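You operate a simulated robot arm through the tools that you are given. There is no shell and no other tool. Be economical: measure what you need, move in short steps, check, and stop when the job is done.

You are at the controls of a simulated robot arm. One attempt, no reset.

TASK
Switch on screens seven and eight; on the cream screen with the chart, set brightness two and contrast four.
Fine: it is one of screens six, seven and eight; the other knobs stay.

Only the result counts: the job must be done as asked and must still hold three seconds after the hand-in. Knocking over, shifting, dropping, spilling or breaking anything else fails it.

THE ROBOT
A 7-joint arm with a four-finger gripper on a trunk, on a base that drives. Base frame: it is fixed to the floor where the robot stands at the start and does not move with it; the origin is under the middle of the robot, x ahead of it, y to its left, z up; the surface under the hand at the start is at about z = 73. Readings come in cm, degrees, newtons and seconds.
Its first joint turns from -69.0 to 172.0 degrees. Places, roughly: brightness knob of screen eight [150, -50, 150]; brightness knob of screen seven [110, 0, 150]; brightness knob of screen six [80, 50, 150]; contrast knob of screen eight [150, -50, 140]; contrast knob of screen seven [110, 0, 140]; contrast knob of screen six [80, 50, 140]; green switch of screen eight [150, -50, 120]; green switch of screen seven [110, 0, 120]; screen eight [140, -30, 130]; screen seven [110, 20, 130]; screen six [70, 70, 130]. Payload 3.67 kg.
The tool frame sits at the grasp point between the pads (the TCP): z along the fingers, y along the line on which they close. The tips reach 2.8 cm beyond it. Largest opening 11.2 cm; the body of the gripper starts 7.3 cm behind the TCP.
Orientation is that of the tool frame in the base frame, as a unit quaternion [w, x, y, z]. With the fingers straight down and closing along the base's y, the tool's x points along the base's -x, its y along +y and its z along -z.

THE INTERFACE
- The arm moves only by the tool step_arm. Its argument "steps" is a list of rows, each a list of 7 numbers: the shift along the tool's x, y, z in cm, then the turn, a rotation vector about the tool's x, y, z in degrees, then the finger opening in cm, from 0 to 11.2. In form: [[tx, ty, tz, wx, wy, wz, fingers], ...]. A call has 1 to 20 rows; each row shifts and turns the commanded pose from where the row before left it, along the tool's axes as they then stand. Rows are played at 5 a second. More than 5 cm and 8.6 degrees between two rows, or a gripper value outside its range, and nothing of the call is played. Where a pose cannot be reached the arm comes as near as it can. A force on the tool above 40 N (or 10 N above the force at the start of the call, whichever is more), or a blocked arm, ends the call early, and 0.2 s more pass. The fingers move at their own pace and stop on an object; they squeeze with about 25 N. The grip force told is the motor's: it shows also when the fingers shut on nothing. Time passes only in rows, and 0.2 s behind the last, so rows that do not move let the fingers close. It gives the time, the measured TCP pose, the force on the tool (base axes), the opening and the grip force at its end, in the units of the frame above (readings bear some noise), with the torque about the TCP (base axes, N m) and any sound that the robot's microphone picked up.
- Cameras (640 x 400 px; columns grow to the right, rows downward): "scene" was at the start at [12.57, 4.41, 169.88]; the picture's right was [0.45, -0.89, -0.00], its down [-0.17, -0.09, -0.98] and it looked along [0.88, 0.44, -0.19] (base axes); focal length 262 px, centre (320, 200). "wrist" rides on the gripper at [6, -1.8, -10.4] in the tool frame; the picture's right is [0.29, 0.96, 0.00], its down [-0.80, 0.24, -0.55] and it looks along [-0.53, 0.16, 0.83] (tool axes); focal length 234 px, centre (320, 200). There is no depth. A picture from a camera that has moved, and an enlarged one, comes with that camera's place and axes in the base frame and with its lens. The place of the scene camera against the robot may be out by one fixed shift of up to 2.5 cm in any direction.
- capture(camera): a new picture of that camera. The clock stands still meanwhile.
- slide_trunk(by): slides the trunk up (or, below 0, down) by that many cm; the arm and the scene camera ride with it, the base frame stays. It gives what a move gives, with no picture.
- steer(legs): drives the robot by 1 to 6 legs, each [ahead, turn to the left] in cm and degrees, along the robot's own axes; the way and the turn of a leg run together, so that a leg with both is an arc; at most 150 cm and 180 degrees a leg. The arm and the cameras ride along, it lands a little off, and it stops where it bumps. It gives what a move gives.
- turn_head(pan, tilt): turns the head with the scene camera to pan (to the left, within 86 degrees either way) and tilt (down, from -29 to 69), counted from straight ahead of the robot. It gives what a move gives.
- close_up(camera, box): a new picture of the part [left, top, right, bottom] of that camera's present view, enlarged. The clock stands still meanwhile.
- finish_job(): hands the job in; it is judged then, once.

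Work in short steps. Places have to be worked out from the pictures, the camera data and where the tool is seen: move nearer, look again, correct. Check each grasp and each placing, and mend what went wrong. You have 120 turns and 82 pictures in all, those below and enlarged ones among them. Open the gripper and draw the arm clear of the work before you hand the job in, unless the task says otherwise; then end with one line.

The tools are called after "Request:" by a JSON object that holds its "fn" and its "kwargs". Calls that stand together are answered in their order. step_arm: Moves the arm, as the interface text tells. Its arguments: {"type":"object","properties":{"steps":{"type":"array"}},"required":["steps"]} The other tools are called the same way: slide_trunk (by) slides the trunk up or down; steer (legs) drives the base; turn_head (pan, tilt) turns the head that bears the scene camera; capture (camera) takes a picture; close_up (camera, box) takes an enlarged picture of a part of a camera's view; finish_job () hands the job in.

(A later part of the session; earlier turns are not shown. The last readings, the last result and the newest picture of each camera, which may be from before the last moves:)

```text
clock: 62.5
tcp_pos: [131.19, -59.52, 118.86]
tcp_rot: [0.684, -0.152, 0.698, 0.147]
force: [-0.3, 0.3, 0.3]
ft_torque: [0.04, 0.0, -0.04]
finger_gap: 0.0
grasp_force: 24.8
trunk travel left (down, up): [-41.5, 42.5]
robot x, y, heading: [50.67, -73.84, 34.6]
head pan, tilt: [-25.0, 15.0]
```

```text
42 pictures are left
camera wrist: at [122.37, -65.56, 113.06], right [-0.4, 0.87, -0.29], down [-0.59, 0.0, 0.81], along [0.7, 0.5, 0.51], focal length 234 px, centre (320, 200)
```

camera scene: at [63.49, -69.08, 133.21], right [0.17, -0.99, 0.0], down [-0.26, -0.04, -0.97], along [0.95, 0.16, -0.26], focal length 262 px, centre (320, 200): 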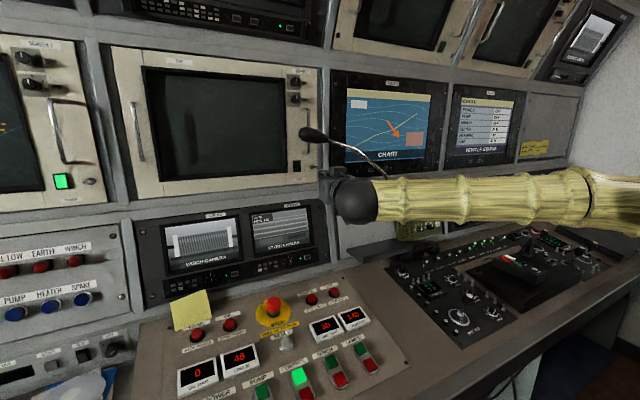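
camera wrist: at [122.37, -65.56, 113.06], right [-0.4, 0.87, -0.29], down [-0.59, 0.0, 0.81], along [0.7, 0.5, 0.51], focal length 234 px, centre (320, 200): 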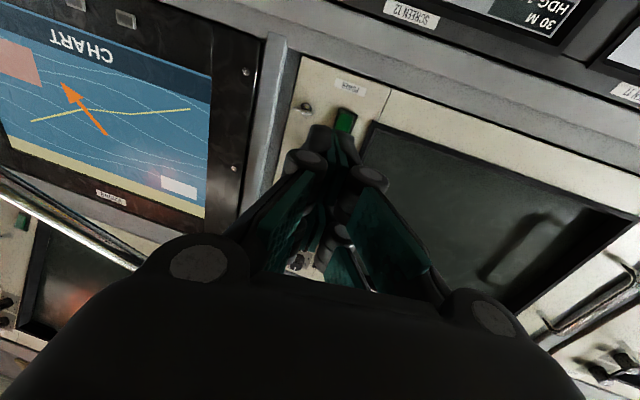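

The forearm is still too lateral; with the base farther back the arm would straighten. I retract, turn left, and look behind the robot to see whether backing is safe.

Request:
{"fn": "step_arm", "kwargs": {"steps": [[0, 0, -4, 0, 0, 0, 0], [0, 0, -4, 0, 0, 0, 0], [0, 0, -3, 0, 0, 0, 0], [0, 0, 0, 0, 0, 0, 0]]}}

Request:
{"fn": "steer", "kwargs": {"legs": [[0, 92]]}}

Request:
{"fn": "turn_head", "kwargs": {"pan": 86, "tilt": 35}}

Request:
{"fn": "capture", "kwargs": {"camera": "scene"}}

```text
clock: 63.5
tcp_pos: [121.07, -64.1, 119.2]
tcp_rot: [0.685, -0.152, 0.698, 0.147]
force: [0.1, -0.2, 0.0]
ft_torque: [-0.04, 0.02, 0.03]
finger_gap: 0.01
grasp_force: 25.0
trunk travel left (down, up): [-41.5, 42.5]
robot x, y, heading: [51.0, -73.62, 34.7]
head pan, tilt: [-25.0, 15.0]
```

```text
clock: 67.8
tcp_pos: [39.56, -3.8, 119.03]
tcp_rot: [-0.372, 0.606, -0.378, -0.593]
force: [-0.1, 0.6, -0.2]
ft_torque: [-0.02, 0.01, -0.05]
finger_gap: 0.0
grasp_force: 25.5
trunk travel left (down, up): [-41.5, 42.5]
robot x, y, heading: [51.49, -73.76, 125.9]
head pan, tilt: [-25.0, 15.0]
```

```text
clock: 69.7
tcp_pos: [39.46, -3.72, 119.12]
tcp_rot: [-0.372, 0.606, -0.378, -0.593]
force: [-0.8, 0.5, 0.7]
ft_torque: [-0.02, -0.01, 0.01]
finger_gap: 0.0
grasp_force: 25.2
trunk travel left (down, up): [-41.5, 42.5]
robot x, y, heading: [50.68, -73.52, 126.0]
head pan, tilt: [85.9, 35.0]
```

```text
41 pictures are left
camera scene: at [39.76, -73.97, 130.01], right [-0.53, 0.85, 0.0], down [0.49, 0.3, -0.82], along [-0.7, -0.43, -0.57], focal length 262 px, centre (320, 200)
```

scene: 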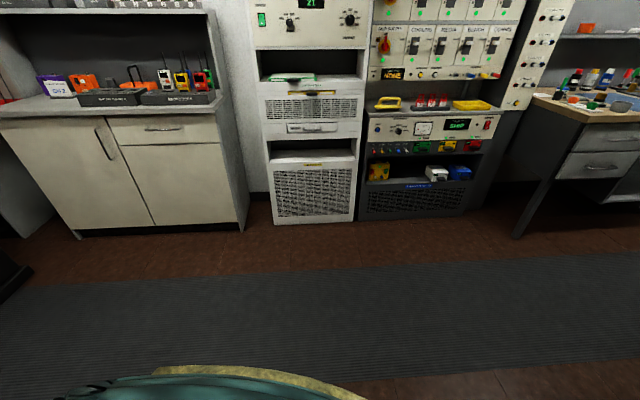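

Floor behind is clear. I turn back and reverse 12 cm.

Request:
{"fn": "steer", "kwargs": {"legs": [[0, -91], [-12, 0]]}}

Request:
{"fn": "turn_head", "kwargs": {"pan": -20, "tilt": 15}}

```text
clock: 74.7
tcp_pos: [110.48, -68.79, 119.19]
tcp_rot: [0.682, -0.166, 0.694, 0.16]
force: [-0.4, 0.1, 0.7]
ft_torque: [-0.01, 0.01, 0.02]
finger_gap: 0.0
grasp_force: 25.1
trunk travel left (down, up): [-41.5, 42.5]
robot x, y, heading: [41.02, -80.79, 36.5]
head pan, tilt: [85.9, 35.0]
```

```text
clock: 76.5
tcp_pos: [110.55, -68.89, 119.06]
tcp_rot: [0.682, -0.165, 0.694, 0.16]
force: [0.2, 0.3, 0.3]
ft_torque: [-0.02, -0.02, 0.01]
finger_gap: 0.02
grasp_force: 24.6
trunk travel left (down, up): [-41.5, 42.5]
robot x, y, heading: [40.89, -81.14, 36.8]
head pan, tilt: [-20.0, 15.0]
```

Advance 22 cm toward the switch, then check both views.

Request:
{"fn": "step_arm", "kwargs": {"steps": [[0, 1, 4, 0, 0, 0, 0], [0, 1, 4, 0, 0, 0, 0], [0, 0, 4, 0, 0, 0, 0], [0, 0, 4, 0, 0, 0, 0], [0, 0, 4, 0, 0, 0, 0], [0, 0, 2, 0, 0, 0, 0], [0, 0, 0, 0, 0, 0, 0]]}}

Request:
{"fn": "capture", "kwargs": {"camera": "scene"}}

Request:
{"fn": "capture", "kwargs": {"camera": "wrist"}}

```text
clock: 78.1
tcp_pos: [129.51, -57.16, 118.86]
tcp_rot: [0.681, -0.166, 0.695, 0.16]
force: [-0.1, -0.8, -0.9]
ft_torque: [0.01, 0.01, 0.01]
finger_gap: 0.0
grasp_force: 25.0
trunk travel left (down, up): [-41.5, 42.5]
robot x, y, heading: [40.99, -81.23, 36.7]
head pan, tilt: [-20.0, 15.0]
```

```text
40 pictures are left
camera scene: at [53.14, -75.22, 133.2], right [0.29, -0.96, 0.0], down [-0.25, -0.07, -0.97], along [0.93, 0.28, -0.26], focal length 262 px, centre (320, 200)
```

scene: 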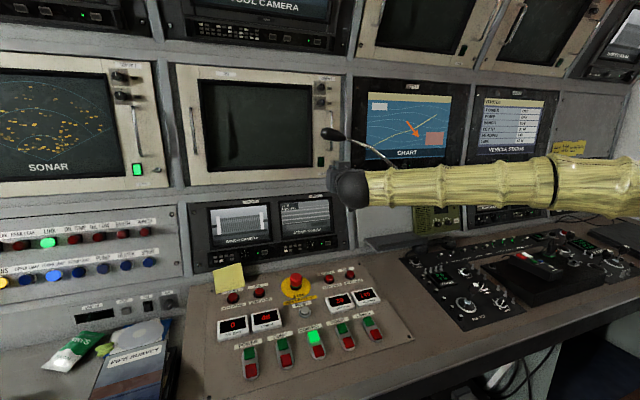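

```text
39 pictures are left
camera wrist: at [120.99, -63.52, 113.11], right [-0.43, 0.85, -0.29], down [-0.59, -0.02, 0.81], along [0.68, 0.52, 0.51], focal length 234 px, centre (320, 200)
```

wrist: 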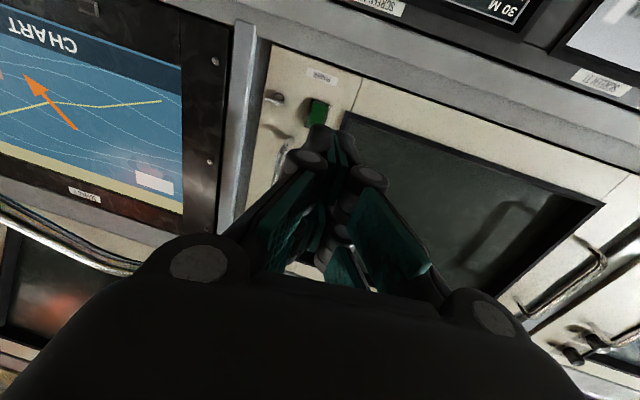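

Alignment is good (0.2 cm). Forearm clearance to the stalk is improving; I advance 9 cm more and check again.

Request:
{"fn": "step_arm", "kwargs": {"steps": [[0, -0.2, 3, 0, 0, 0, 0], [0, 0, 3, 0, 0, 0, 0], [0, 0, 3, 0, 0, 0, 0], [0, 0, 0, 0, 0, 0, 0]]}}

Request:
{"fn": "close_up", "kwargs": {"camera": "scene", "box": [280, 90, 440, 190]}}

Request:
{"fn": "capture", "kwargs": {"camera": "wrist"}}

```text
clock: 79.1
tcp_pos: [137.53, -53.32, 118.67]
tcp_rot: [0.682, -0.165, 0.694, 0.16]
force: [-0.1, 0.4, -0.3]
ft_torque: [0.03, 0.01, -0.02]
finger_gap: 0.0
grasp_force: 24.4
trunk travel left (down, up): [-41.5, 42.5]
robot x, y, heading: [40.87, -81.1, 36.7]
head pan, tilt: [-20.0, 15.0]
```

```text
4.00 times, centred on (360, 140) of scene
camera zoom: at [53.12, -75.21, 133.21], right [0.29, -0.96, 0.0], down [-0.25, -0.07, -0.97], along [0.93, 0.28, -0.26], focal length 1047 px, centre (160, 440)
```

zoom: 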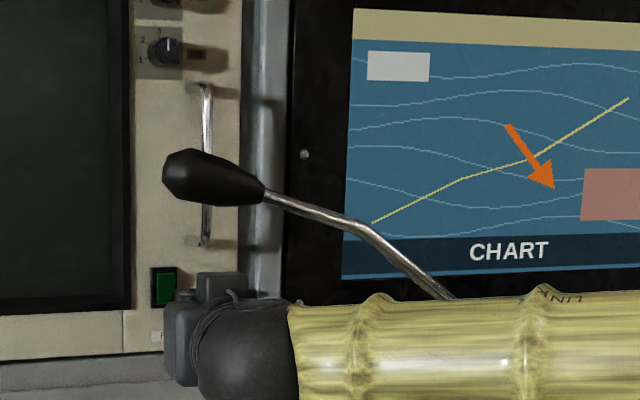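

```text
37 pictures are left
camera wrist: at [128.93, -59.63, 112.99], right [-0.43, 0.85, -0.29], down [-0.59, -0.02, 0.81], along [0.68, 0.52, 0.51], focal length 234 px, centre (320, 200)
```

wrist: 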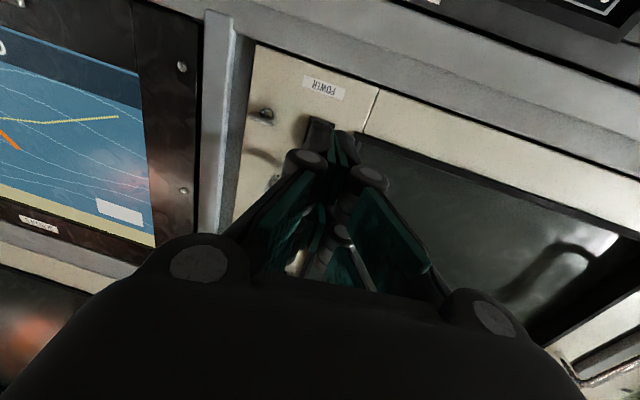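

Clear so far. I advance 7 cm more (tips ≈3 cm short) and check.

Request:
{"fn": "step_arm", "kwargs": {"steps": [[0, 0, 2.5, 0, 0, 0, 0], [0, 0, 2.5, 0, 0, 0, 0], [0, 0, 2, 0, 0, 0, 0], [0, 0, 0, 0, 0, 0, 0]]}}

Request:
{"fn": "close_up", "kwargs": {"camera": "scene", "box": [280, 90, 440, 190]}}

Request:
{"fn": "capture", "kwargs": {"camera": "wrist"}}

```text
clock: 80.1
tcp_pos: [143.83, -50.4, 118.47]
tcp_rot: [0.681, -0.166, 0.695, 0.16]
force: [0.1, 0.3, -0.2]
ft_torque: [0.02, 0.01, -0.02]
finger_gap: 0.0
grasp_force: 24.8
trunk travel left (down, up): [-41.5, 42.5]
robot x, y, heading: [40.78, -81.09, 36.8]
head pan, tilt: [-20.0, 15.0]
```

```text
4.00 times, centred on (360, 140) of scene
camera zoom: at [53.15, -75.23, 133.21], right [0.29, -0.96, 0.0], down [-0.25, -0.07, -0.97], along [0.93, 0.28, -0.26], focal length 1047 px, centre (160, 440)
```

zoom: 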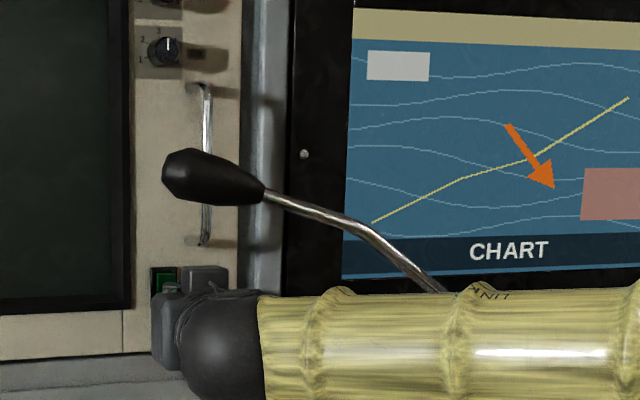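

```text
35 pictures are left
camera wrist: at [135.31, -56.72, 112.74], right [-0.43, 0.85, -0.29], down [-0.59, -0.02, 0.81], along [0.68, 0.52, 0.51], focal length 234 px, centre (320, 200)
```

wrist: 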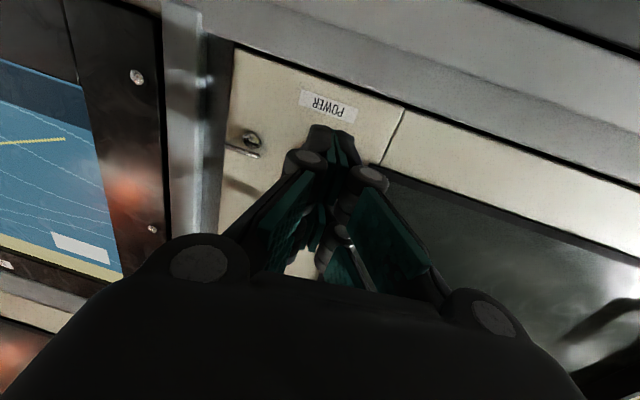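

Aligned to within ~0.2 cm. I raise 0.3 and advance slowly toward contact.

Request:
{"fn": "step_arm", "kwargs": {"steps": [[-0.3, 0.1, 1.5, 0, 0, 0, 0], [0, 0, 1, 0, 0, 0, 0], [0, 0, 0.5, 0, 0, 0, 0], [0, 0, 0.4, 0, 0, 0, 0], [0, 0, 0, 0, 0, 0, 0]]}}

Request:
{"fn": "close_up", "kwargs": {"camera": "scene", "box": [160, 60, 448, 240]}}

```text
clock: 81.0
tcp_pos: [145.98, -49.04, 118.77]
tcp_rot: [0.681, -0.167, 0.695, 0.161]
force: [-23.2, -13.6, -0.4]
ft_torque: [0.2, -0.28, 0.16]
finger_gap: 0.01
grasp_force: 25.5
trunk travel left (down, up): [-41.5, 42.5]
robot x, y, heading: [40.6, -80.81, 36.3]
head pan, tilt: [-20.0, 15.0]
stopped in row 4: the force on the tool passed its limit at 50 N (the readings are from after the stop); the commanded pose is now the measured one
```

```text
2.22 times, centred on (304, 150) of scene
camera zoom: at [52.84, -75.44, 133.25], right [0.29, -0.96, 0.0], down [-0.25, -0.07, -0.97], along [0.93, 0.28, -0.26], focal length 582 px, centre (356, 311)
```

zoom: 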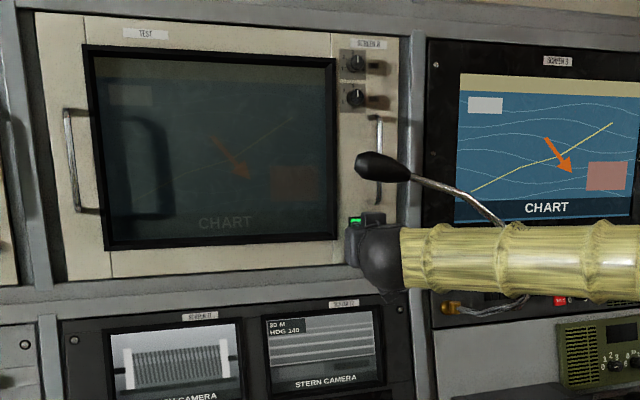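

Screen 8 is coming on, with the CHART picture. I back straight out along the same line to clear the mic.

Request:
{"fn": "step_arm", "kwargs": {"steps": [[0, 0, -2, 0, 0, 0, 0], [0, 0, -4, 0, 0, 0, 0], [0, 0, -4, 0, 0, 0, 0], [0, 0, -4, 0, 0, 0, 0], [0, 0, -4, 0, 0, 0, 0], [0, 0, -4, 0, 0, 0, 0], [0, 0, -4, 0, 0, 0, 0], [0, 0, -4, 0, 0, 0, 0], [0, 0, 0, 0, 0, 0, 0]]}}

Request:
{"fn": "capture", "kwargs": {"camera": "scene"}}

```text
clock: 83.0
tcp_pos: [119.5, -62.34, 119.08]
tcp_rot: [0.68, -0.167, 0.696, 0.16]
force: [-0.5, -0.1, -0.7]
ft_torque: [-0.01, 0.0, 0.04]
finger_gap: 0.0
grasp_force: 25.2
trunk travel left (down, up): [-41.5, 42.5]
robot x, y, heading: [40.77, -81.31, 36.4]
head pan, tilt: [-20.0, 15.0]
```

```text
33 pictures are left
camera scene: at [53.15, -75.28, 133.2], right [0.29, -0.96, 0.0], down [-0.25, -0.07, -0.97], along [0.93, 0.28, -0.26], focal length 262 px, centre (320, 200)
```

scene: 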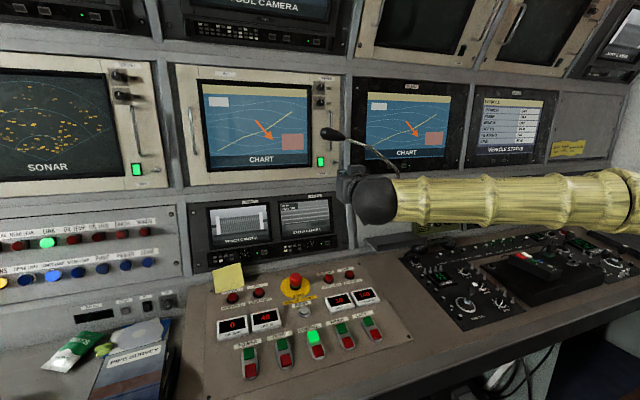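

Both screens are on and the chart is on screen 8. I raise the trunk 27 cm (hand to knob height, above the mic), square the hand to the panel, and roll it 90° so the camera is at the left side.

Request:
{"fn": "slide_trunk", "kwargs": {"by": 27}}

Request:
{"fn": "step_arm", "kwargs": {"steps": [[0, 0, 0, -8, 0, 0, 3.6], [0, 0, 0, 0, 0, 8.2, 3.6], [0, 0, 0, 0, 0, 8.2, 3.6], [0, 0, 0, 0, 0, 8.2, 3.6], [0, 0, 0, 0, 0, 8.2, 3.6], [0, 0, 0, 0, 0, 8.2, 3.6], [0, 0, 0, 0, 0, 8.2, 3.6], [0, 0, 0, 0, 0, 8.2, 3.6], [0, 0, 0, 0, 0, 8.2, 3.6], [0, 0, 0, 0, 0, 8.2, 3.6], [0, 0, 0, 0, 0, 8.2, 3.6], [0, 0, 0, 0, 0, 8, 3.6], [0, 0, 0, 0, 0, 0, 3.6]]}}

Request:
{"fn": "capture", "kwargs": {"camera": "wrist"}}

Request:
{"fn": "capture", "kwargs": {"camera": "scene"}}

```text
clock: 85.7
tcp_pos: [119.31, -62.33, 146.24]
tcp_rot: [0.68, -0.167, 0.696, 0.16]
force: [0.2, 0.4, -0.1]
ft_torque: [-0.01, 0.0, -0.02]
finger_gap: 0.01
grasp_force: 25.1
trunk travel left (down, up): [-68.5, 15.5]
robot x, y, heading: [40.93, -80.96, 36.5]
head pan, tilt: [-20.0, 15.0]
```

```text
clock: 88.5
tcp_pos: [119.6, -62.28, 146.23]
tcp_rot: [0.323, 0.333, 0.633, 0.619]
force: [-0.5, 0.4, -0.6]
ft_torque: [-0.02, 0.0, 0.0]
finger_gap: 3.62
grasp_force: 0.2
trunk travel left (down, up): [-68.5, 15.5]
robot x, y, heading: [40.65, -80.95, 36.7]
head pan, tilt: [-20.0, 15.0]
```

```text
32 pictures are left
camera wrist: at [107.5, -63.34, 144.74], right [-0.14, 0.25, 0.96], down [0.0, -0.97, 0.25], along [0.99, 0.04, 0.14], focal length 234 px, centre (320, 200)
```

wrist: 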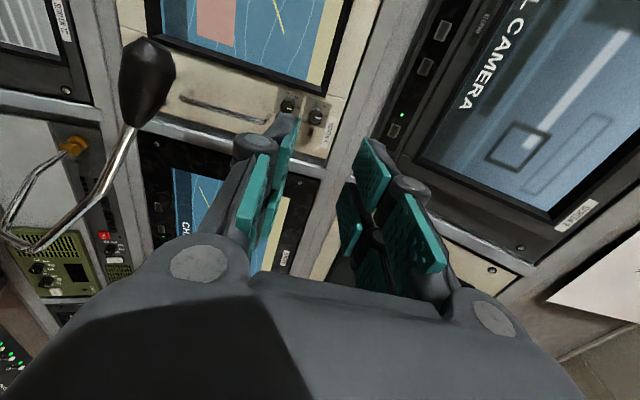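

```text
31 pictures are left
camera scene: at [53.13, -75.28, 160.21], right [0.29, -0.96, 0.0], down [-0.25, -0.07, -0.97], along [0.93, 0.28, -0.26], focal length 262 px, centre (320, 200)
```

scene: 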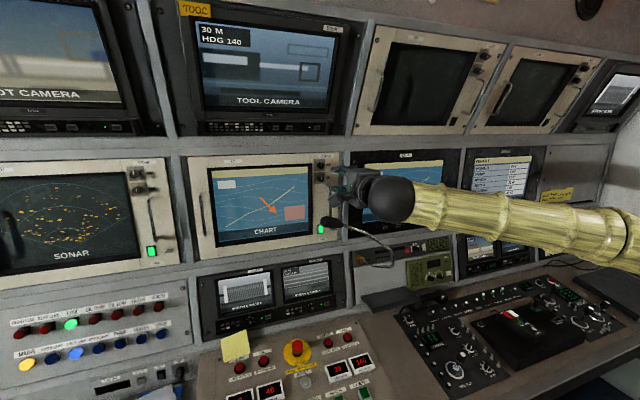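

BRI knob of screen 8 lies near (147, −48.2, 146.1), CON near (147, −47.9, 141.1). I approach BRI to ~8 cm short and look again.

Request:
{"fn": "step_arm", "kwargs": {"steps": [[-2, 0.3, 4, 0, 0, 0, 3.6], [-2, 0.3, 4, 0, 0, 0, 3.6], [0, 0, 4, 0, 0, 0, 3.6], [0, 0, 4, 0, 0, 0, 3.6], [0, 0, 4, 0, 0, 0, 3.6], [0, 0, 0, 0, 0, 0, 3.6]]}}

Request:
{"fn": "capture", "kwargs": {"camera": "wrist"}}

Request:
{"fn": "capture", "kwargs": {"camera": "scene"}}

```text
clock: 89.9
tcp_pos: [137.94, -54.33, 146.43]
tcp_rot: [0.324, 0.332, 0.634, 0.619]
force: [-1.3, 0.5, 0.4]
ft_torque: [0.03, 0.0, 0.01]
finger_gap: 3.6
grasp_force: 0.1
trunk travel left (down, up): [-68.5, 15.5]
robot x, y, heading: [40.77, -80.93, 36.8]
head pan, tilt: [-20.0, 15.0]
```

```text
30 pictures are left
camera wrist: at [126.06, -55.28, 144.97], right [-0.15, 0.25, 0.96], down [0.0, -0.97, 0.25], along [0.99, 0.04, 0.14], focal length 234 px, centre (320, 200)
```

wrist: 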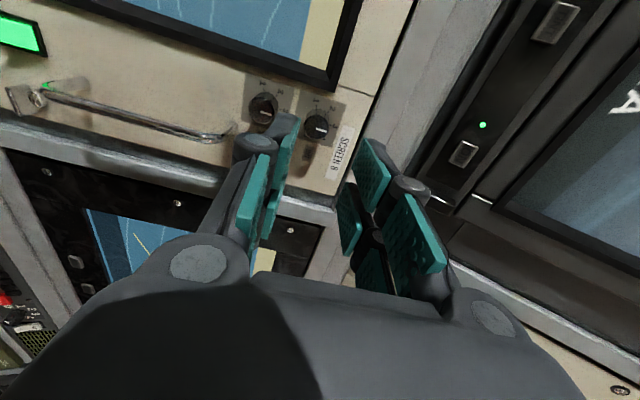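

```text
29 pictures are left
camera scene: at [53.06, -75.42, 160.22], right [0.29, -0.96, 0.0], down [-0.25, -0.07, -0.97], along [0.93, 0.28, -0.26], focal length 262 px, centre (320, 200)
```

scene: 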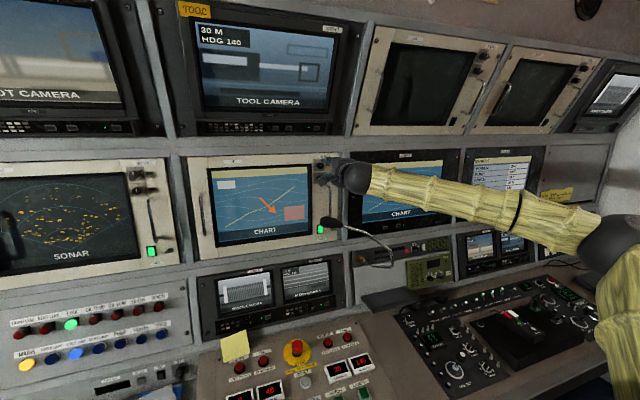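

Well aligned. I advance 6 cm so the tips are ~2 cm short and check alignment closely.

Request:
{"fn": "step_arm", "kwargs": {"steps": [[0, -0.1, 3, 0, 0, 0, 3.8], [0, 0, 3, 0, 0, 0, 3.8], [0, 0, 0, 0, 0, 0, 3.8]]}}

Request:
{"fn": "close_up", "kwargs": {"camera": "wrist", "box": [220, 60, 412, 180]}}

Request:
{"fn": "close_up", "kwargs": {"camera": "scene", "box": [295, 145, 375, 195]}}

```text
clock: 90.7
tcp_pos: [142.93, -50.75, 146.11]
tcp_rot: [0.324, 0.331, 0.634, 0.619]
force: [-0.3, 0.0, 0.0]
ft_torque: [-0.01, -0.04, -0.01]
finger_gap: 3.8
grasp_force: 0.0
trunk travel left (down, up): [-68.5, 15.5]
robot x, y, heading: [41.33, -81.14, 36.6]
head pan, tilt: [-20.0, 15.0]
```

```text
3.33 times, centred on (316, 120) of wrist
camera zoom: at [131.0, -51.8, 144.62], right [-0.15, 0.25, 0.96], down [0.0, -0.97, 0.25], along [0.99, 0.04, 0.14], focal length 781 px, centre (333, 467)
```

zoom: 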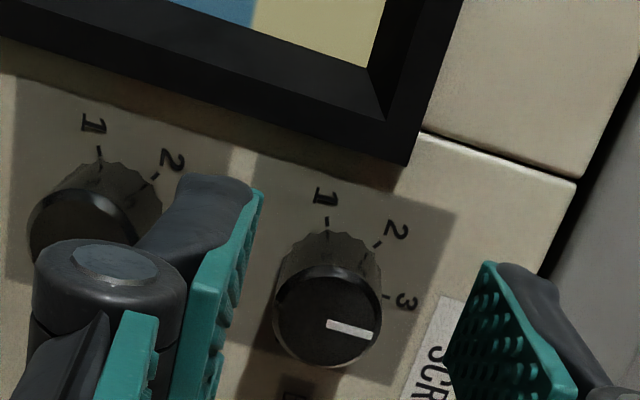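

```text
8.00 times, centred on (335, 170) of scene
camera zoom: at [53.11, -75.34, 160.21], right [0.29, -0.96, 0.0], down [-0.25, -0.07, -0.97], along [0.93, 0.28, -0.26], focal length 2094 px, centre (200, 440)
```

zoom: 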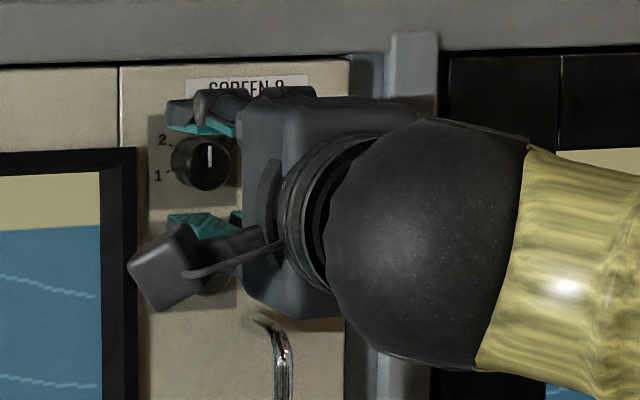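

Fingers straddle the BRI knob with even clearance; knob face ≈4.5 cm ahead of the TCP. I advance 2.9 cm and close on it.

Request:
{"fn": "step_arm", "kwargs": {"steps": [[-0.15, 0, 1, 0, 0, 0, 3.8], [0, 0, 1, 0, 0, 0, 3.8], [0, 0, 0.9, 0, 0, 0, 3.8], [0, 0, 0, 0, 0, 0, 3.8]]}}

Request:
{"fn": "close_up", "kwargs": {"camera": "wrist", "box": [220, 80, 412, 200]}}

```text
clock: 91.7
tcp_pos: [145.66, -49.24, 145.97]
tcp_rot: [0.324, 0.332, 0.634, 0.619]
force: [0.2, -0.1, -0.3]
ft_torque: [-0.01, 0.0, 0.01]
finger_gap: 3.79
grasp_force: 0.0
trunk travel left (down, up): [-68.5, 15.5]
robot x, y, heading: [40.68, -80.88, 36.7]
head pan, tilt: [-20.0, 15.0]
```

```text
3.33 times, centred on (316, 140) of wrist
camera zoom: at [133.63, -50.31, 144.52], right [-0.15, 0.25, 0.96], down [0.0, -0.97, 0.25], along [0.99, 0.04, 0.14], focal length 781 px, centre (333, 400)
```

zoom: 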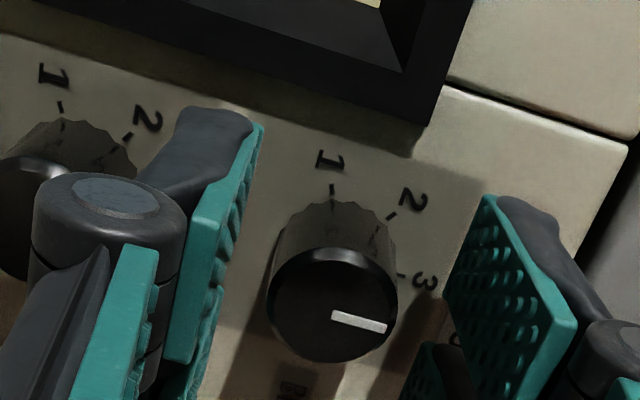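

Overlap is about 0.7 cm; I go 0.5 cm deeper then close the fingers.

Request:
{"fn": "step_arm", "kwargs": {"steps": [[0, 0, 0.5, 0, 0, 0, 3.8], [0, 0, 0, 0, 0, 0, 2.6], [0, 0, 0, 0, 0, 0, 1.5], [0, 0, 0, 0, 0, 0, 1.5], [0, 0, 0, 0, 0, 0, 1.5]]}}

Request:
{"fn": "close_up", "kwargs": {"camera": "wrist", "box": [220, 80, 412, 200]}}

```text
clock: 92.9
tcp_pos: [145.92, -48.89, 145.92]
tcp_rot: [0.324, 0.331, 0.634, 0.619]
force: [-2.2, 1.3, -2.4]
ft_torque: [0.03, -0.07, 0.51]
finger_gap: 2.04
grasp_force: 44.4
trunk travel left (down, up): [-68.5, 15.5]
robot x, y, heading: [40.72, -81.03, 36.7]
head pan, tilt: [-20.0, 15.0]
```

```text
3.33 times, centred on (316, 140) of wrist
camera zoom: at [133.99, -49.91, 144.48], right [-0.15, 0.25, 0.96], down [0.0, -0.97, 0.25], along [0.99, 0.04, 0.14], focal length 781 px, centre (333, 400)
```

zoom: 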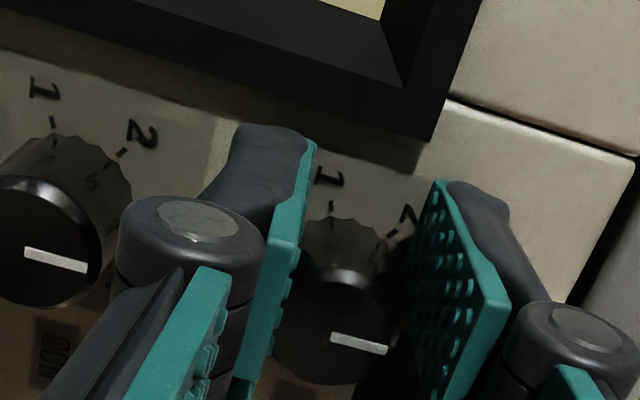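

Knob gripped (gap 2.04). I turn it counter-clockwise (seen from the front) by 52° in small steps.

Request:
{"fn": "step_arm", "kwargs": {"steps": [[0, 0, 0, 0, 0, -6.5, 1.5], [0, 0, 0, 0, 0, -6.5, 1.5], [0, 0, 0, 0, 0, -6.5, 1.5], [0, 0, 0, 0, 0, -6.5, 1.5], [0, 0, 0, 0, 0, -6.5, 1.5], [0, 0, 0, 0, 0, -6.5, 1.5], [0, 0, 0, 0, 0, -6.5, 1.5], [0, 0, 0, 0, 0, -6.5, 1.5], [0, 0, 0, 0, 0, 0, 1.5]]}}

Request:
{"fn": "capture", "kwargs": {"camera": "wrist"}}

```text
clock: 94.9
tcp_pos: [145.99, -48.89, 145.89]
tcp_rot: [0.562, 0.019, 0.716, 0.414]
force: [-7.4, 3.8, -8.7]
ft_torque: [0.06, -0.09, -0.06]
finger_gap: 2.03
grasp_force: 45.1
trunk travel left (down, up): [-68.5, 15.5]
robot x, y, heading: [41.15, -80.92, 36.8]
head pan, tilt: [-20.0, 15.0]
```

```text
24 pictures are left
camera wrist: at [136.05, -53.03, 140.47], right [-0.52, 0.77, 0.36], down [-0.27, -0.55, 0.79], along [0.81, 0.32, 0.5], focal length 234 px, centre (320, 200)
```

wrist: 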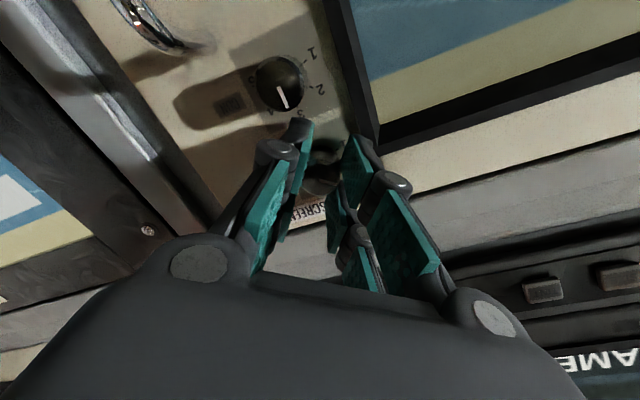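

I zoom in to check the pointer before releasing.

Request:
{"fn": "close_up", "kwargs": {"camera": "wrist", "box": [272, 120, 368, 180]}}

Request:
{"fn": "close_up", "kwargs": {"camera": "scene", "box": [300, 145, 364, 185]}}

```text
6.67 times, centred on (320, 150) of wrist
camera zoom: at [136.05, -53.03, 140.47], right [-0.52, 0.77, 0.36], down [-0.27, -0.55, 0.79], along [0.81, 0.32, 0.5], focal length 1561 px, centre (320, 533)
```

zoom: 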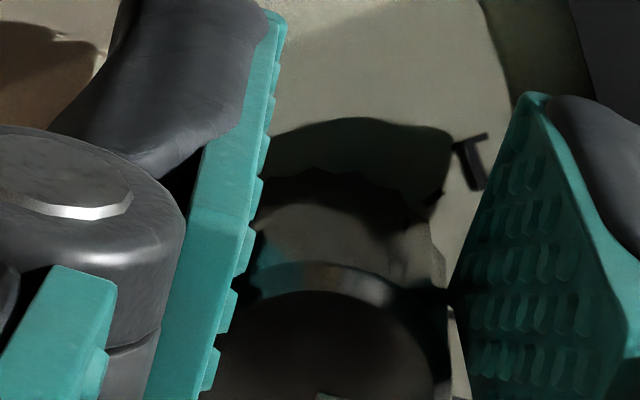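

```text
10.00 times, centred on (332, 165) of scene
camera zoom: at [53.14, -75.13, 160.2], right [0.29, -0.96, 0.0], down [-0.25, -0.07, -0.97], along [0.93, 0.28, -0.26], focal length 2618 px, centre (200, 550)
```

zoom: 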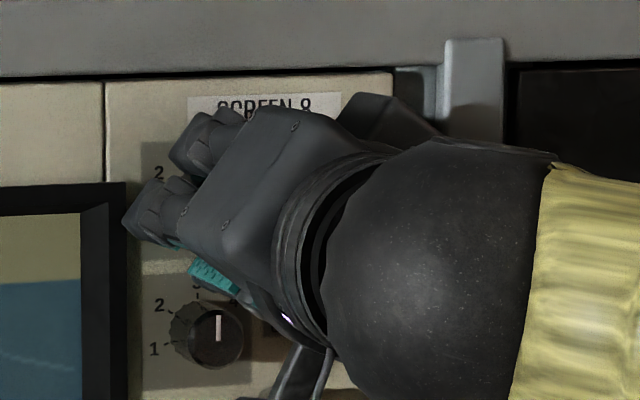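

Pointer is hidden; I open the fingers, back off 4 cm and look.

Request:
{"fn": "step_arm", "kwargs": {"steps": [[0, 0, 0, 0, 0, 0, 3.6], [0, 0, 0, 0, 0, 0, 3.6], [0, 0, -2, 0, 0, 0, 3.6], [0, 0, -2, 0, 0, 0, 3.6], [0, 0, 0, 0, 0, 0, 3.6]]}}

Request:
{"fn": "close_up", "kwargs": {"camera": "wrist", "box": [240, 60, 400, 160]}}

```text
clock: 96.1
tcp_pos: [142.53, -51.11, 146.14]
tcp_rot: [0.563, 0.02, 0.715, 0.414]
force: [-0.2, -0.7, 0.0]
ft_torque: [-0.02, -0.01, 0.01]
finger_gap: 3.63
grasp_force: 0.1
trunk travel left (down, up): [-68.5, 15.5]
robot x, y, heading: [40.5, -81.17, 36.7]
head pan, tilt: [-20.0, 15.0]
```

```text
4.00 times, centred on (320, 110) of wrist
camera zoom: at [132.68, -55.36, 140.62], right [-0.52, 0.77, 0.36], down [-0.27, -0.55, 0.79], along [0.81, 0.32, 0.5], focal length 937 px, centre (320, 560)
```

zoom: 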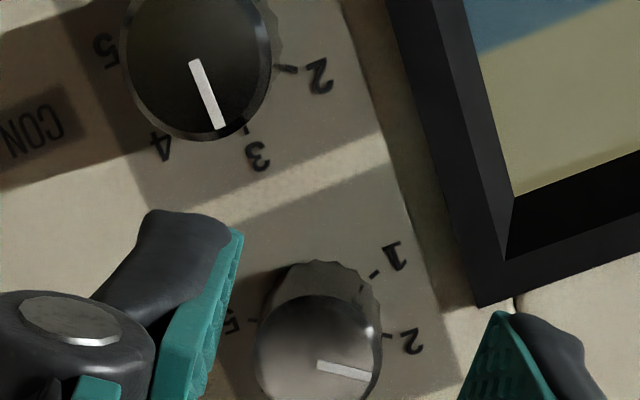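

BRI pointer has moved toward 2. I back 4 cm, lower 5 cm to face CON, then view BRI frontally with the scene camera.

Request:
{"fn": "step_arm", "kwargs": {"steps": [[0, 0, -4, 0, 0, 0, 3.8], [1.97, -1.53, 0, 0, 0, 0, 3.8], [1.97, -1.53, 0, 0, 0, 0, 3.8], [0, 0, 0, 0, 0, 0, 3.8]]}}

Request:
{"fn": "close_up", "kwargs": {"camera": "scene", "box": [300, 145, 364, 185]}}

Request:
{"fn": "close_up", "kwargs": {"camera": "wrist", "box": [230, 60, 390, 160]}}

```text
clock: 97.1
tcp_pos: [139.24, -53.5, 140.86]
tcp_rot: [0.563, 0.02, 0.715, 0.413]
force: [0.2, 0.7, 0.3]
ft_torque: [0.0, 0.01, -0.03]
finger_gap: 3.81
grasp_force: 0.1
trunk travel left (down, up): [-68.5, 15.5]
robot x, y, heading: [40.73, -81.51, 36.5]
head pan, tilt: [-20.0, 15.0]
```

```text
10.00 times, centred on (332, 165) of scene
camera zoom: at [53.11, -75.17, 160.21], right [0.29, -0.96, 0.0], down [-0.25, -0.07, -0.97], along [0.93, 0.28, -0.26], focal length 2618 px, centre (200, 550)
```

zoom: 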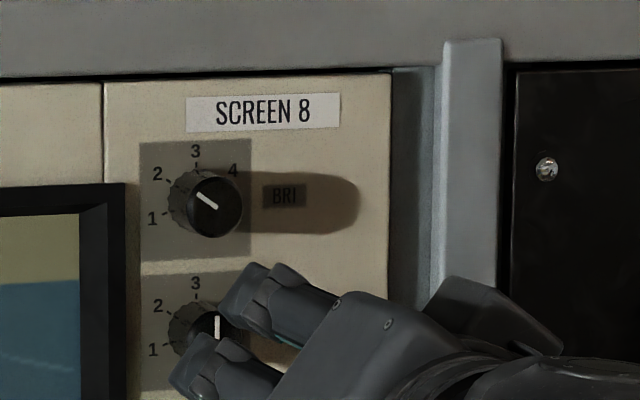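

```text
4.00 times, centred on (310, 110) of wrist
camera zoom: at [129.35, -57.65, 135.57], right [-0.52, 0.77, 0.36], down [-0.27, -0.55, 0.79], along [0.81, 0.32, 0.5], focal length 937 px, centre (360, 560)
```

zoom: 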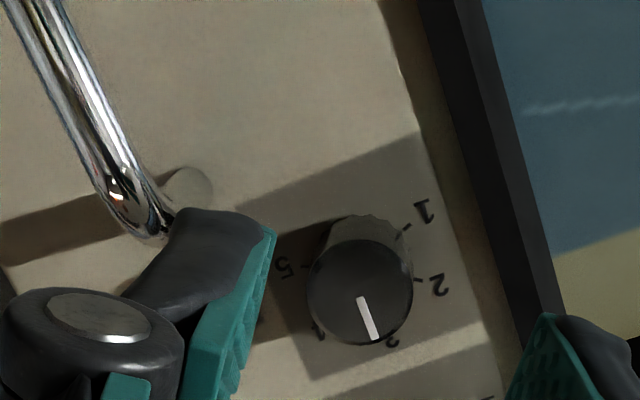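

BRI pointer now sits right on 2. For CON, I roll the hand back +42° so the turn keeps the fingers clear of the handle, then check alignment.

Request:
{"fn": "step_arm", "kwargs": {"steps": [[0, 0, 0, 0, 0, 8.4, 3.8], [0, 0, 0, 0, 0, 8.4, 3.8], [0, 0, 0, 0, 0, 8.4, 3.8], [0, 0, 0, 0, 0, 8.4, 3.8], [0, 0, 0, 0, 0, 8.4, 3.8], [0, 0, 3.5, 0, 0, 0, 3.8], [0, 0, 0, 0, 0, 0, 3.8]]}}

Request:
{"fn": "close_up", "kwargs": {"camera": "wrist", "box": [220, 60, 412, 180]}}

```text
clock: 98.7
tcp_pos: [142.21, -51.9, 141.13]
tcp_rot: [0.377, 0.277, 0.66, 0.589]
force: [-1.1, -1.0, -0.4]
ft_torque: [-0.01, 0.07, 0.0]
finger_gap: 3.78
grasp_force: 0.0
trunk travel left (down, up): [-68.5, 15.5]
robot x, y, heading: [40.56, -80.96, 36.7]
head pan, tilt: [-20.0, 15.0]
```

```text
3.33 times, centred on (316, 120) of wrist
camera zoom: at [130.5, -53.29, 138.55], right [-0.24, 0.38, 0.89], down [-0.03, -0.92, 0.39], along [0.97, 0.07, 0.23], focal length 781 px, centre (333, 467)
```

zoom: 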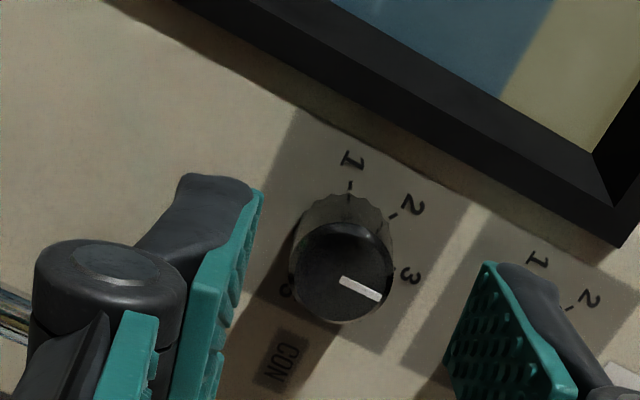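

CON is 0.4 cm left and its face 5.9 cm ahead. I shift and advance 4.3 cm in small steps, then verify before closing.

Request:
{"fn": "step_arm", "kwargs": {"steps": [[0.4, 0, 1.5, 0, 0, 0, 3.8], [0, 0, 1.5, 0, 0, 0, 3.8], [0, 0, 1.3, 0, 0, 0, 3.8], [0, 0, 0, 0, 0, 0, 3.8]]}}

Request:
{"fn": "close_up", "kwargs": {"camera": "wrist", "box": [220, 80, 412, 200]}}

```text
clock: 99.7
tcp_pos: [145.46, -48.61, 141.03]
tcp_rot: [0.376, 0.274, 0.661, 0.589]
force: [-4.9, 5.5, -2.6]
ft_torque: [0.19, 0.15, 0.21]
finger_gap: 3.81
grasp_force: 0.0
trunk travel left (down, up): [-68.5, 15.5]
robot x, y, heading: [40.82, -81.13, 36.5]
head pan, tilt: [-20.0, 15.0]
```

```text
3.33 times, centred on (316, 140) of wrist
camera zoom: at [133.66, -50.12, 138.45], right [-0.24, 0.38, 0.89], down [-0.02, -0.92, 0.39], along [0.97, 0.07, 0.23], focal length 781 px, centre (333, 400)
```

zoom: 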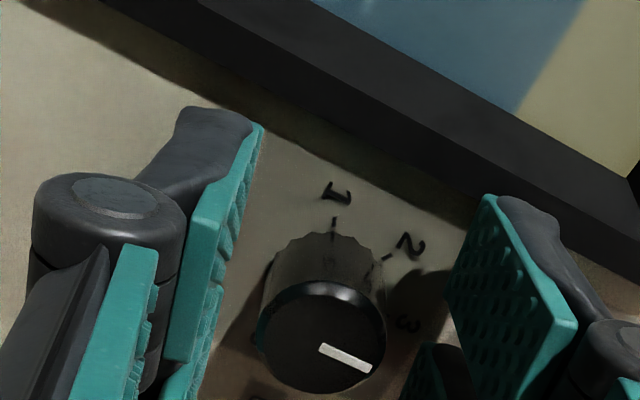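

There is a side force of ~7 N, so something touches. I look with the scene camera before closing.

Request:
{"fn": "close_up", "kwargs": {"camera": "scene", "box": [288, 140, 384, 200]}}

```text
6.67 times, centred on (336, 170) of scene
camera zoom: at [53.08, -75.13, 160.2], right [0.29, -0.96, 0.0], down [-0.25, -0.07, -0.97], along [0.93, 0.28, -0.26], focal length 1745 px, centre (213, 400)
```

zoom: 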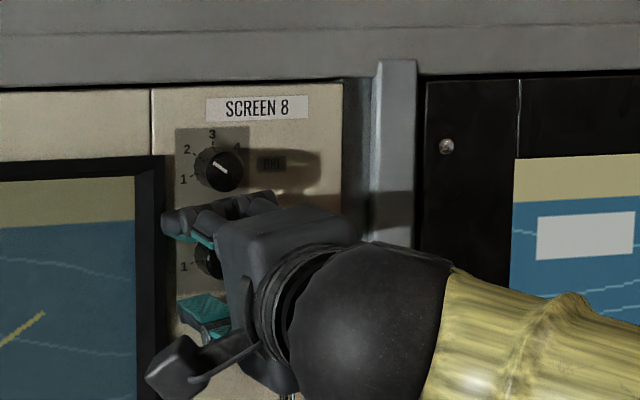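

The lower knuckle likely touches the handle. I back off 4.5 cm, roll a further 25° so that finger moves left of the handle, and re-check.

Request:
{"fn": "step_arm", "kwargs": {"steps": [[0, 0, -2, 0, 0, 0, 3.8], [0, 0, -2.5, 0, 0, 0, 3.8], [0, 0, 0, 0, 0, 8.4, 3.8], [0, 0, 0, 0, 0, 8.4, 3.8], [0, 0, 0, 0, 0, 8.4, 3.8], [0, 0, 0, 0, 0, 0, 3.8]]}}

Request:
{"fn": "close_up", "kwargs": {"camera": "wrist", "box": [200, 40, 424, 180]}}

```text
clock: 101.1
tcp_pos: [141.73, -51.5, 141.12]
tcp_rot: [0.239, 0.414, 0.584, 0.657]
force: [-0.3, -0.5, 0.9]
ft_torque: [0.01, 0.02, -0.02]
finger_gap: 3.8
grasp_force: 0.0
trunk travel left (down, up): [-68.5, 15.5]
robot x, y, heading: [40.82, -81.16, 36.5]
head pan, tilt: [-20.0, 15.0]
```

```text
2.86 times, centred on (312, 110) of wrist
camera zoom: at [129.67, -52.29, 141.27], right [0.0, 0.03, 1.0], down [0.02, -1.0, 0.03], along [1.0, 0.02, -0.01], focal length 669 px, centre (343, 457)
```

zoom: 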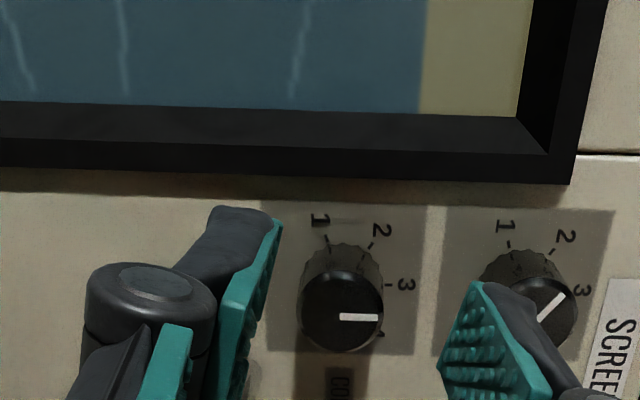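

CON is centred within 0.3 cm. I advance again, watching force.

Request:
{"fn": "step_arm", "kwargs": {"steps": [[-0.25, 0.07, 1.5, 0, 0, 0, 3.8], [0, 0, 1.5, 0, 0, 0, 3.8], [0, 0, 1.5, 0, 0, 0, 3.8], [0, 0, 0, 0, 0, 0, 3.8]]}}

Request:
{"fn": "close_up", "kwargs": {"camera": "wrist", "box": [200, 60, 424, 200]}}

```text
clock: 102.1
tcp_pos: [145.62, -49.04, 140.83]
tcp_rot: [0.24, 0.413, 0.584, 0.656]
force: [0.5, -0.7, 0.7]
ft_torque: [0.0, 0.01, 0.0]
finger_gap: 3.8
grasp_force: 0.1
trunk travel left (down, up): [-68.5, 15.5]
robot x, y, heading: [41.36, -81.47, 36.3]
head pan, tilt: [-20.0, 15.0]
```

```text
2.86 times, centred on (312, 130) of wrist
camera zoom: at [133.54, -49.87, 140.94], right [0.0, 0.04, 1.0], down [0.02, -1.0, 0.04], along [1.0, 0.02, 0.0], focal length 669 px, centre (343, 400)
```

zoom: 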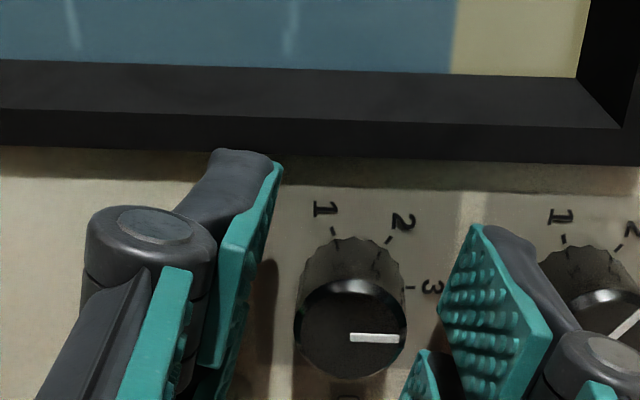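

Free of contact and centred. I advance 0.4 cm and grip.

Request:
{"fn": "step_arm", "kwargs": {"steps": [[0, 0.1, 0.4, 0, 0, 0, 3.8], [0, 0, 0, 0, 0, 0, 2.6], [0, 0, 0, 0, 0, 0, 1.5], [0, 0, 0, 0, 0, 0, 1.5], [0, 0, 0, 0, 0, 0, 1.5]]}}

```text
clock: 103.3
tcp_pos: [145.99, -48.78, 140.97]
tcp_rot: [0.239, 0.414, 0.584, 0.656]
force: [1.7, -0.2, 2.9]
ft_torque: [0.1, -0.15, -0.23]
finger_gap: 2.04
grasp_force: 44.6
trunk travel left (down, up): [-68.5, 15.5]
robot x, y, heading: [41.08, -81.18, 36.6]
head pan, tilt: [-20.0, 15.0]
```

Gripped (gap 2.04). I turn clockwise +52°.

Request:
{"fn": "step_arm", "kwargs": {"steps": [[0, 0, 0, 0, 0, 6.5, 1.5], [0, 0, 0, 0, 0, 6.5, 1.5], [0, 0, 0, 0, 0, 6.5, 1.5], [0, 0, 0, 0, 0, 6.5, 1.5], [0, 0, 0, 0, 0, 6.5, 1.5], [0, 0, 0, 0, 0, 6.5, 1.5], [0, 0, 0, 0, 0, 6.5, 1.5], [0, 0, 0, 0, 0, 6.5, 1.5], [0, 0, 0, 0, 0, 0, 1.5]]}}

```text
clock: 104.7
tcp_pos: [146.42, -48.6, 141.1]
tcp_rot: [0.015, 0.578, 0.432, 0.693]
force: [-32.2, -13.5, -14.6]
ft_torque: [-0.04, 0.01, -0.15]
finger_gap: 2.09
grasp_force: 44.3
out of reach, approached as far as the arm can: row 6, 7
trunk travel left (down, up): [-68.5, 15.5]
robot x, y, heading: [40.83, -81.02, 36.3]
head pan, tilt: [-20.0, 15.0]
stopped in row 7: the force on the tool passed its limit at 140 N (the readings are from after the stop); the commanded pose is now the measured one
```

The wrist reached its limit after ~37° and pushed on the knob; I release and back straight off, then look.

Request:
{"fn": "step_arm", "kwargs": {"steps": [[0, 0, 0, 0, 0, 0, 3.6], [0, 0, -0.3, 0, 0, 0, 3.6], [0, 0, -2, 0, 0, 0, 3.6], [0, 0, -2.5, 0, 0, 0, 3.6], [0, 0, 0, 0, 0, 0, 3.6]]}}

Request:
{"fn": "capture", "kwargs": {"camera": "wrist"}}

Request:
{"fn": "capture", "kwargs": {"camera": "scene"}}

```text
clock: 105.9
tcp_pos: [144.48, -50.95, 142.26]
tcp_rot: [0.014, 0.574, 0.439, 0.691]
force: [-0.4, -0.1, 1.6]
ft_torque: [-0.01, 0.01, 0.02]
finger_gap: 3.6
grasp_force: 0.0
out of reach, approached as far as the arm can: row 3, 4
trunk travel left (down, up): [-68.5, 15.5]
robot x, y, heading: [40.72, -80.62, 36.8]
head pan, tilt: [-20.0, 15.0]
```

```text
13 pictures are left
camera wrist: at [133.26, -52.82, 146.49], right [0.37, -0.44, 0.82], down [-0.06, -0.89, -0.45], along [0.93, 0.11, -0.35], focal length 234 px, centre (320, 200)
```

wrist: 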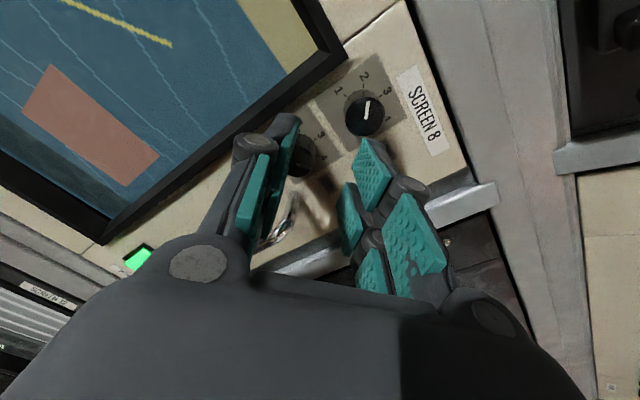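

```text
12 pictures are left
camera scene: at [53.06, -75.32, 160.22], right [0.28, -0.96, 0.0], down [-0.25, -0.07, -0.97], along [0.93, 0.28, -0.26], focal length 262 px, centre (320, 200)
```

scene: 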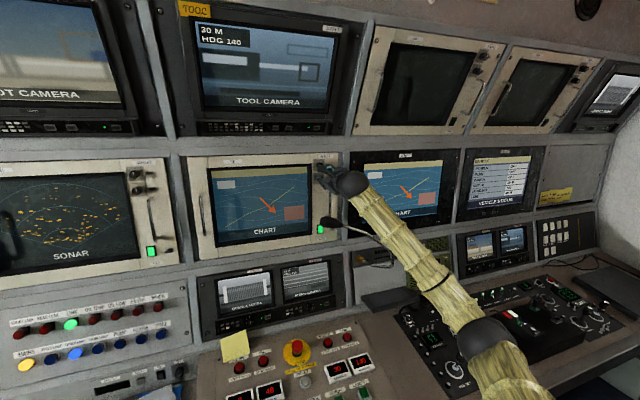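

BRI remains at 2; the wrist limit made the elbow drop. I roll back while retreating to regain the former arm posture.

Request:
{"fn": "step_arm", "kwargs": {"steps": [[0, 0, -1, 0, 0, -6, 3.6], [0, 0, -1, 0, 0, -6, 3.6], [0, 0, -1, 0, 0, -6, 3.6], [0, 0, -1, 0, 0, -6, 3.6], [0, 0, -1, 0, 0, -6, 3.6], [0, 0, 0, 0, 0, -6, 3.6], [0, 0, 0, 0, 0, 0, 3.6]]}}

Request:
{"fn": "capture", "kwargs": {"camera": "scene"}}

```text
clock: 107.5
tcp_pos: [140.67, -54.05, 142.36]
tcp_rot: [0.227, 0.416, 0.589, 0.655]
force: [-0.1, 0.8, -0.1]
ft_torque: [-0.02, 0.0, 0.0]
finger_gap: 3.59
grasp_force: 0.0
trunk travel left (down, up): [-68.5, 15.5]
robot x, y, heading: [40.75, -81.04, 36.9]
head pan, tilt: [-20.0, 15.0]
```

```text
11 pictures are left
camera scene: at [53.16, -75.31, 160.2], right [0.29, -0.96, 0.0], down [-0.25, -0.07, -0.97], along [0.93, 0.28, -0.26], focal length 262 px, centre (320, 200)
```

scene: 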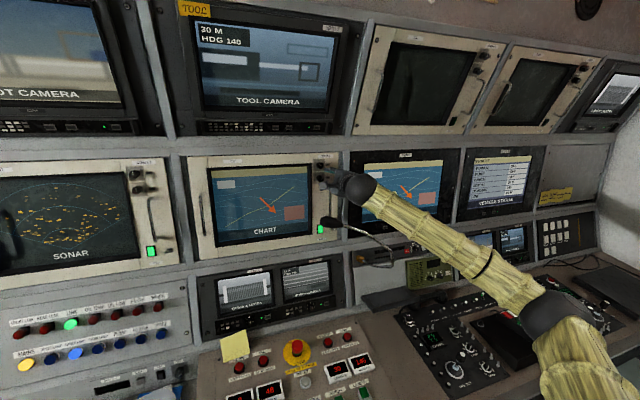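

Posture is safe and the mic is unmoved. I check both pointers.

Request:
{"fn": "close_up", "kwargs": {"camera": "wrist", "box": [220, 60, 412, 180]}}

```text
3.33 times, centred on (316, 120) of wrist
camera zoom: at [128.59, -54.9, 142.75], right [0.03, 0.03, 1.0], down [0.03, -1.0, 0.03], along [1.0, 0.03, -0.03], focal length 781 px, centre (333, 467)
```

zoom: 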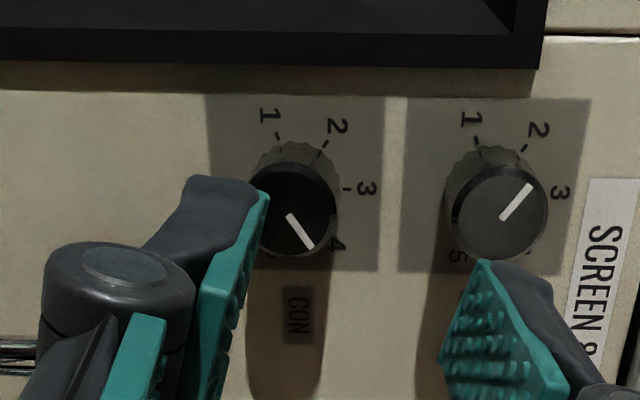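

CON pointer already appears on 4. I back away 16 cm and take a frontal close-up to confirm.

Request:
{"fn": "step_arm", "kwargs": {"steps": [[0, 0, -4, 0, 0, 0, 3.6], [0, 0, -4, 0, 0, 0, 3.6], [0, 0, -4, 0, 0, 0, 3.6], [0, 0, -4, 0, 0, 0, 3.6], [0, 0, 0, 0, 0, 0, 3.6]]}}

Request:
{"fn": "close_up", "kwargs": {"camera": "scene", "box": [300, 145, 364, 185]}}

Request:
{"fn": "close_up", "kwargs": {"camera": "wrist", "box": [260, 60, 388, 140]}}

```text
clock: 108.7
tcp_pos: [127.54, -63.05, 142.67]
tcp_rot: [0.226, 0.417, 0.589, 0.654]
force: [-0.2, 0.2, -0.5]
ft_torque: [-0.03, -0.04, 0.04]
finger_gap: 3.6
grasp_force: 0.1
trunk travel left (down, up): [-68.5, 15.5]
robot x, y, heading: [40.39, -80.99, 36.5]
head pan, tilt: [-20.0, 15.0]
```

```text
10.00 times, centred on (332, 165) of scene
camera zoom: at [53.28, -75.23, 160.18], right [0.29, -0.96, 0.0], down [-0.25, -0.07, -0.97], along [0.93, 0.28, -0.26], focal length 2618 px, centre (200, 550)
```

zoom: 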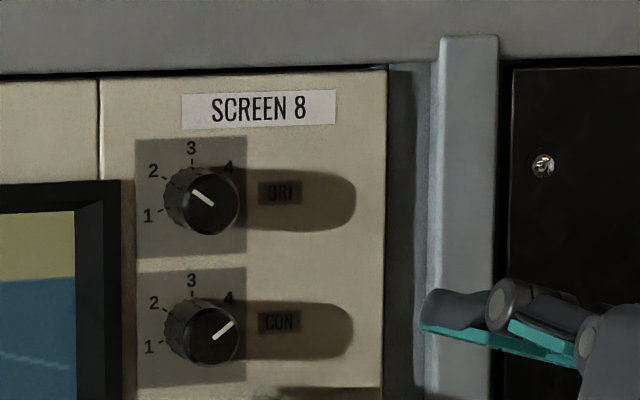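

```text
5.00 times, centred on (324, 100) of wrist
camera zoom: at [115.5, -64.01, 143.13], right [0.03, 0.03, 1.0], down [0.03, -1.0, 0.03], along [1.0, 0.03, -0.03], focal length 1171 px, centre (300, 700)
```

zoom: 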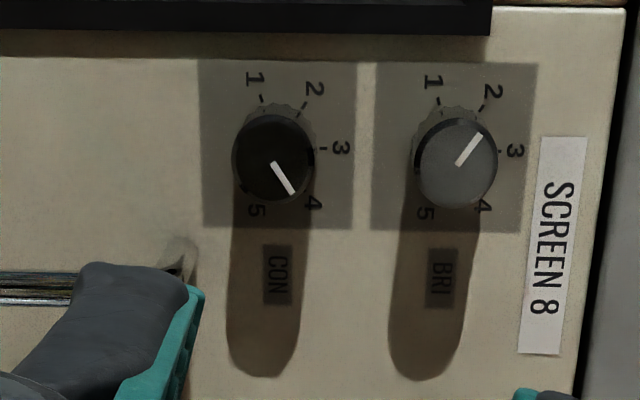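

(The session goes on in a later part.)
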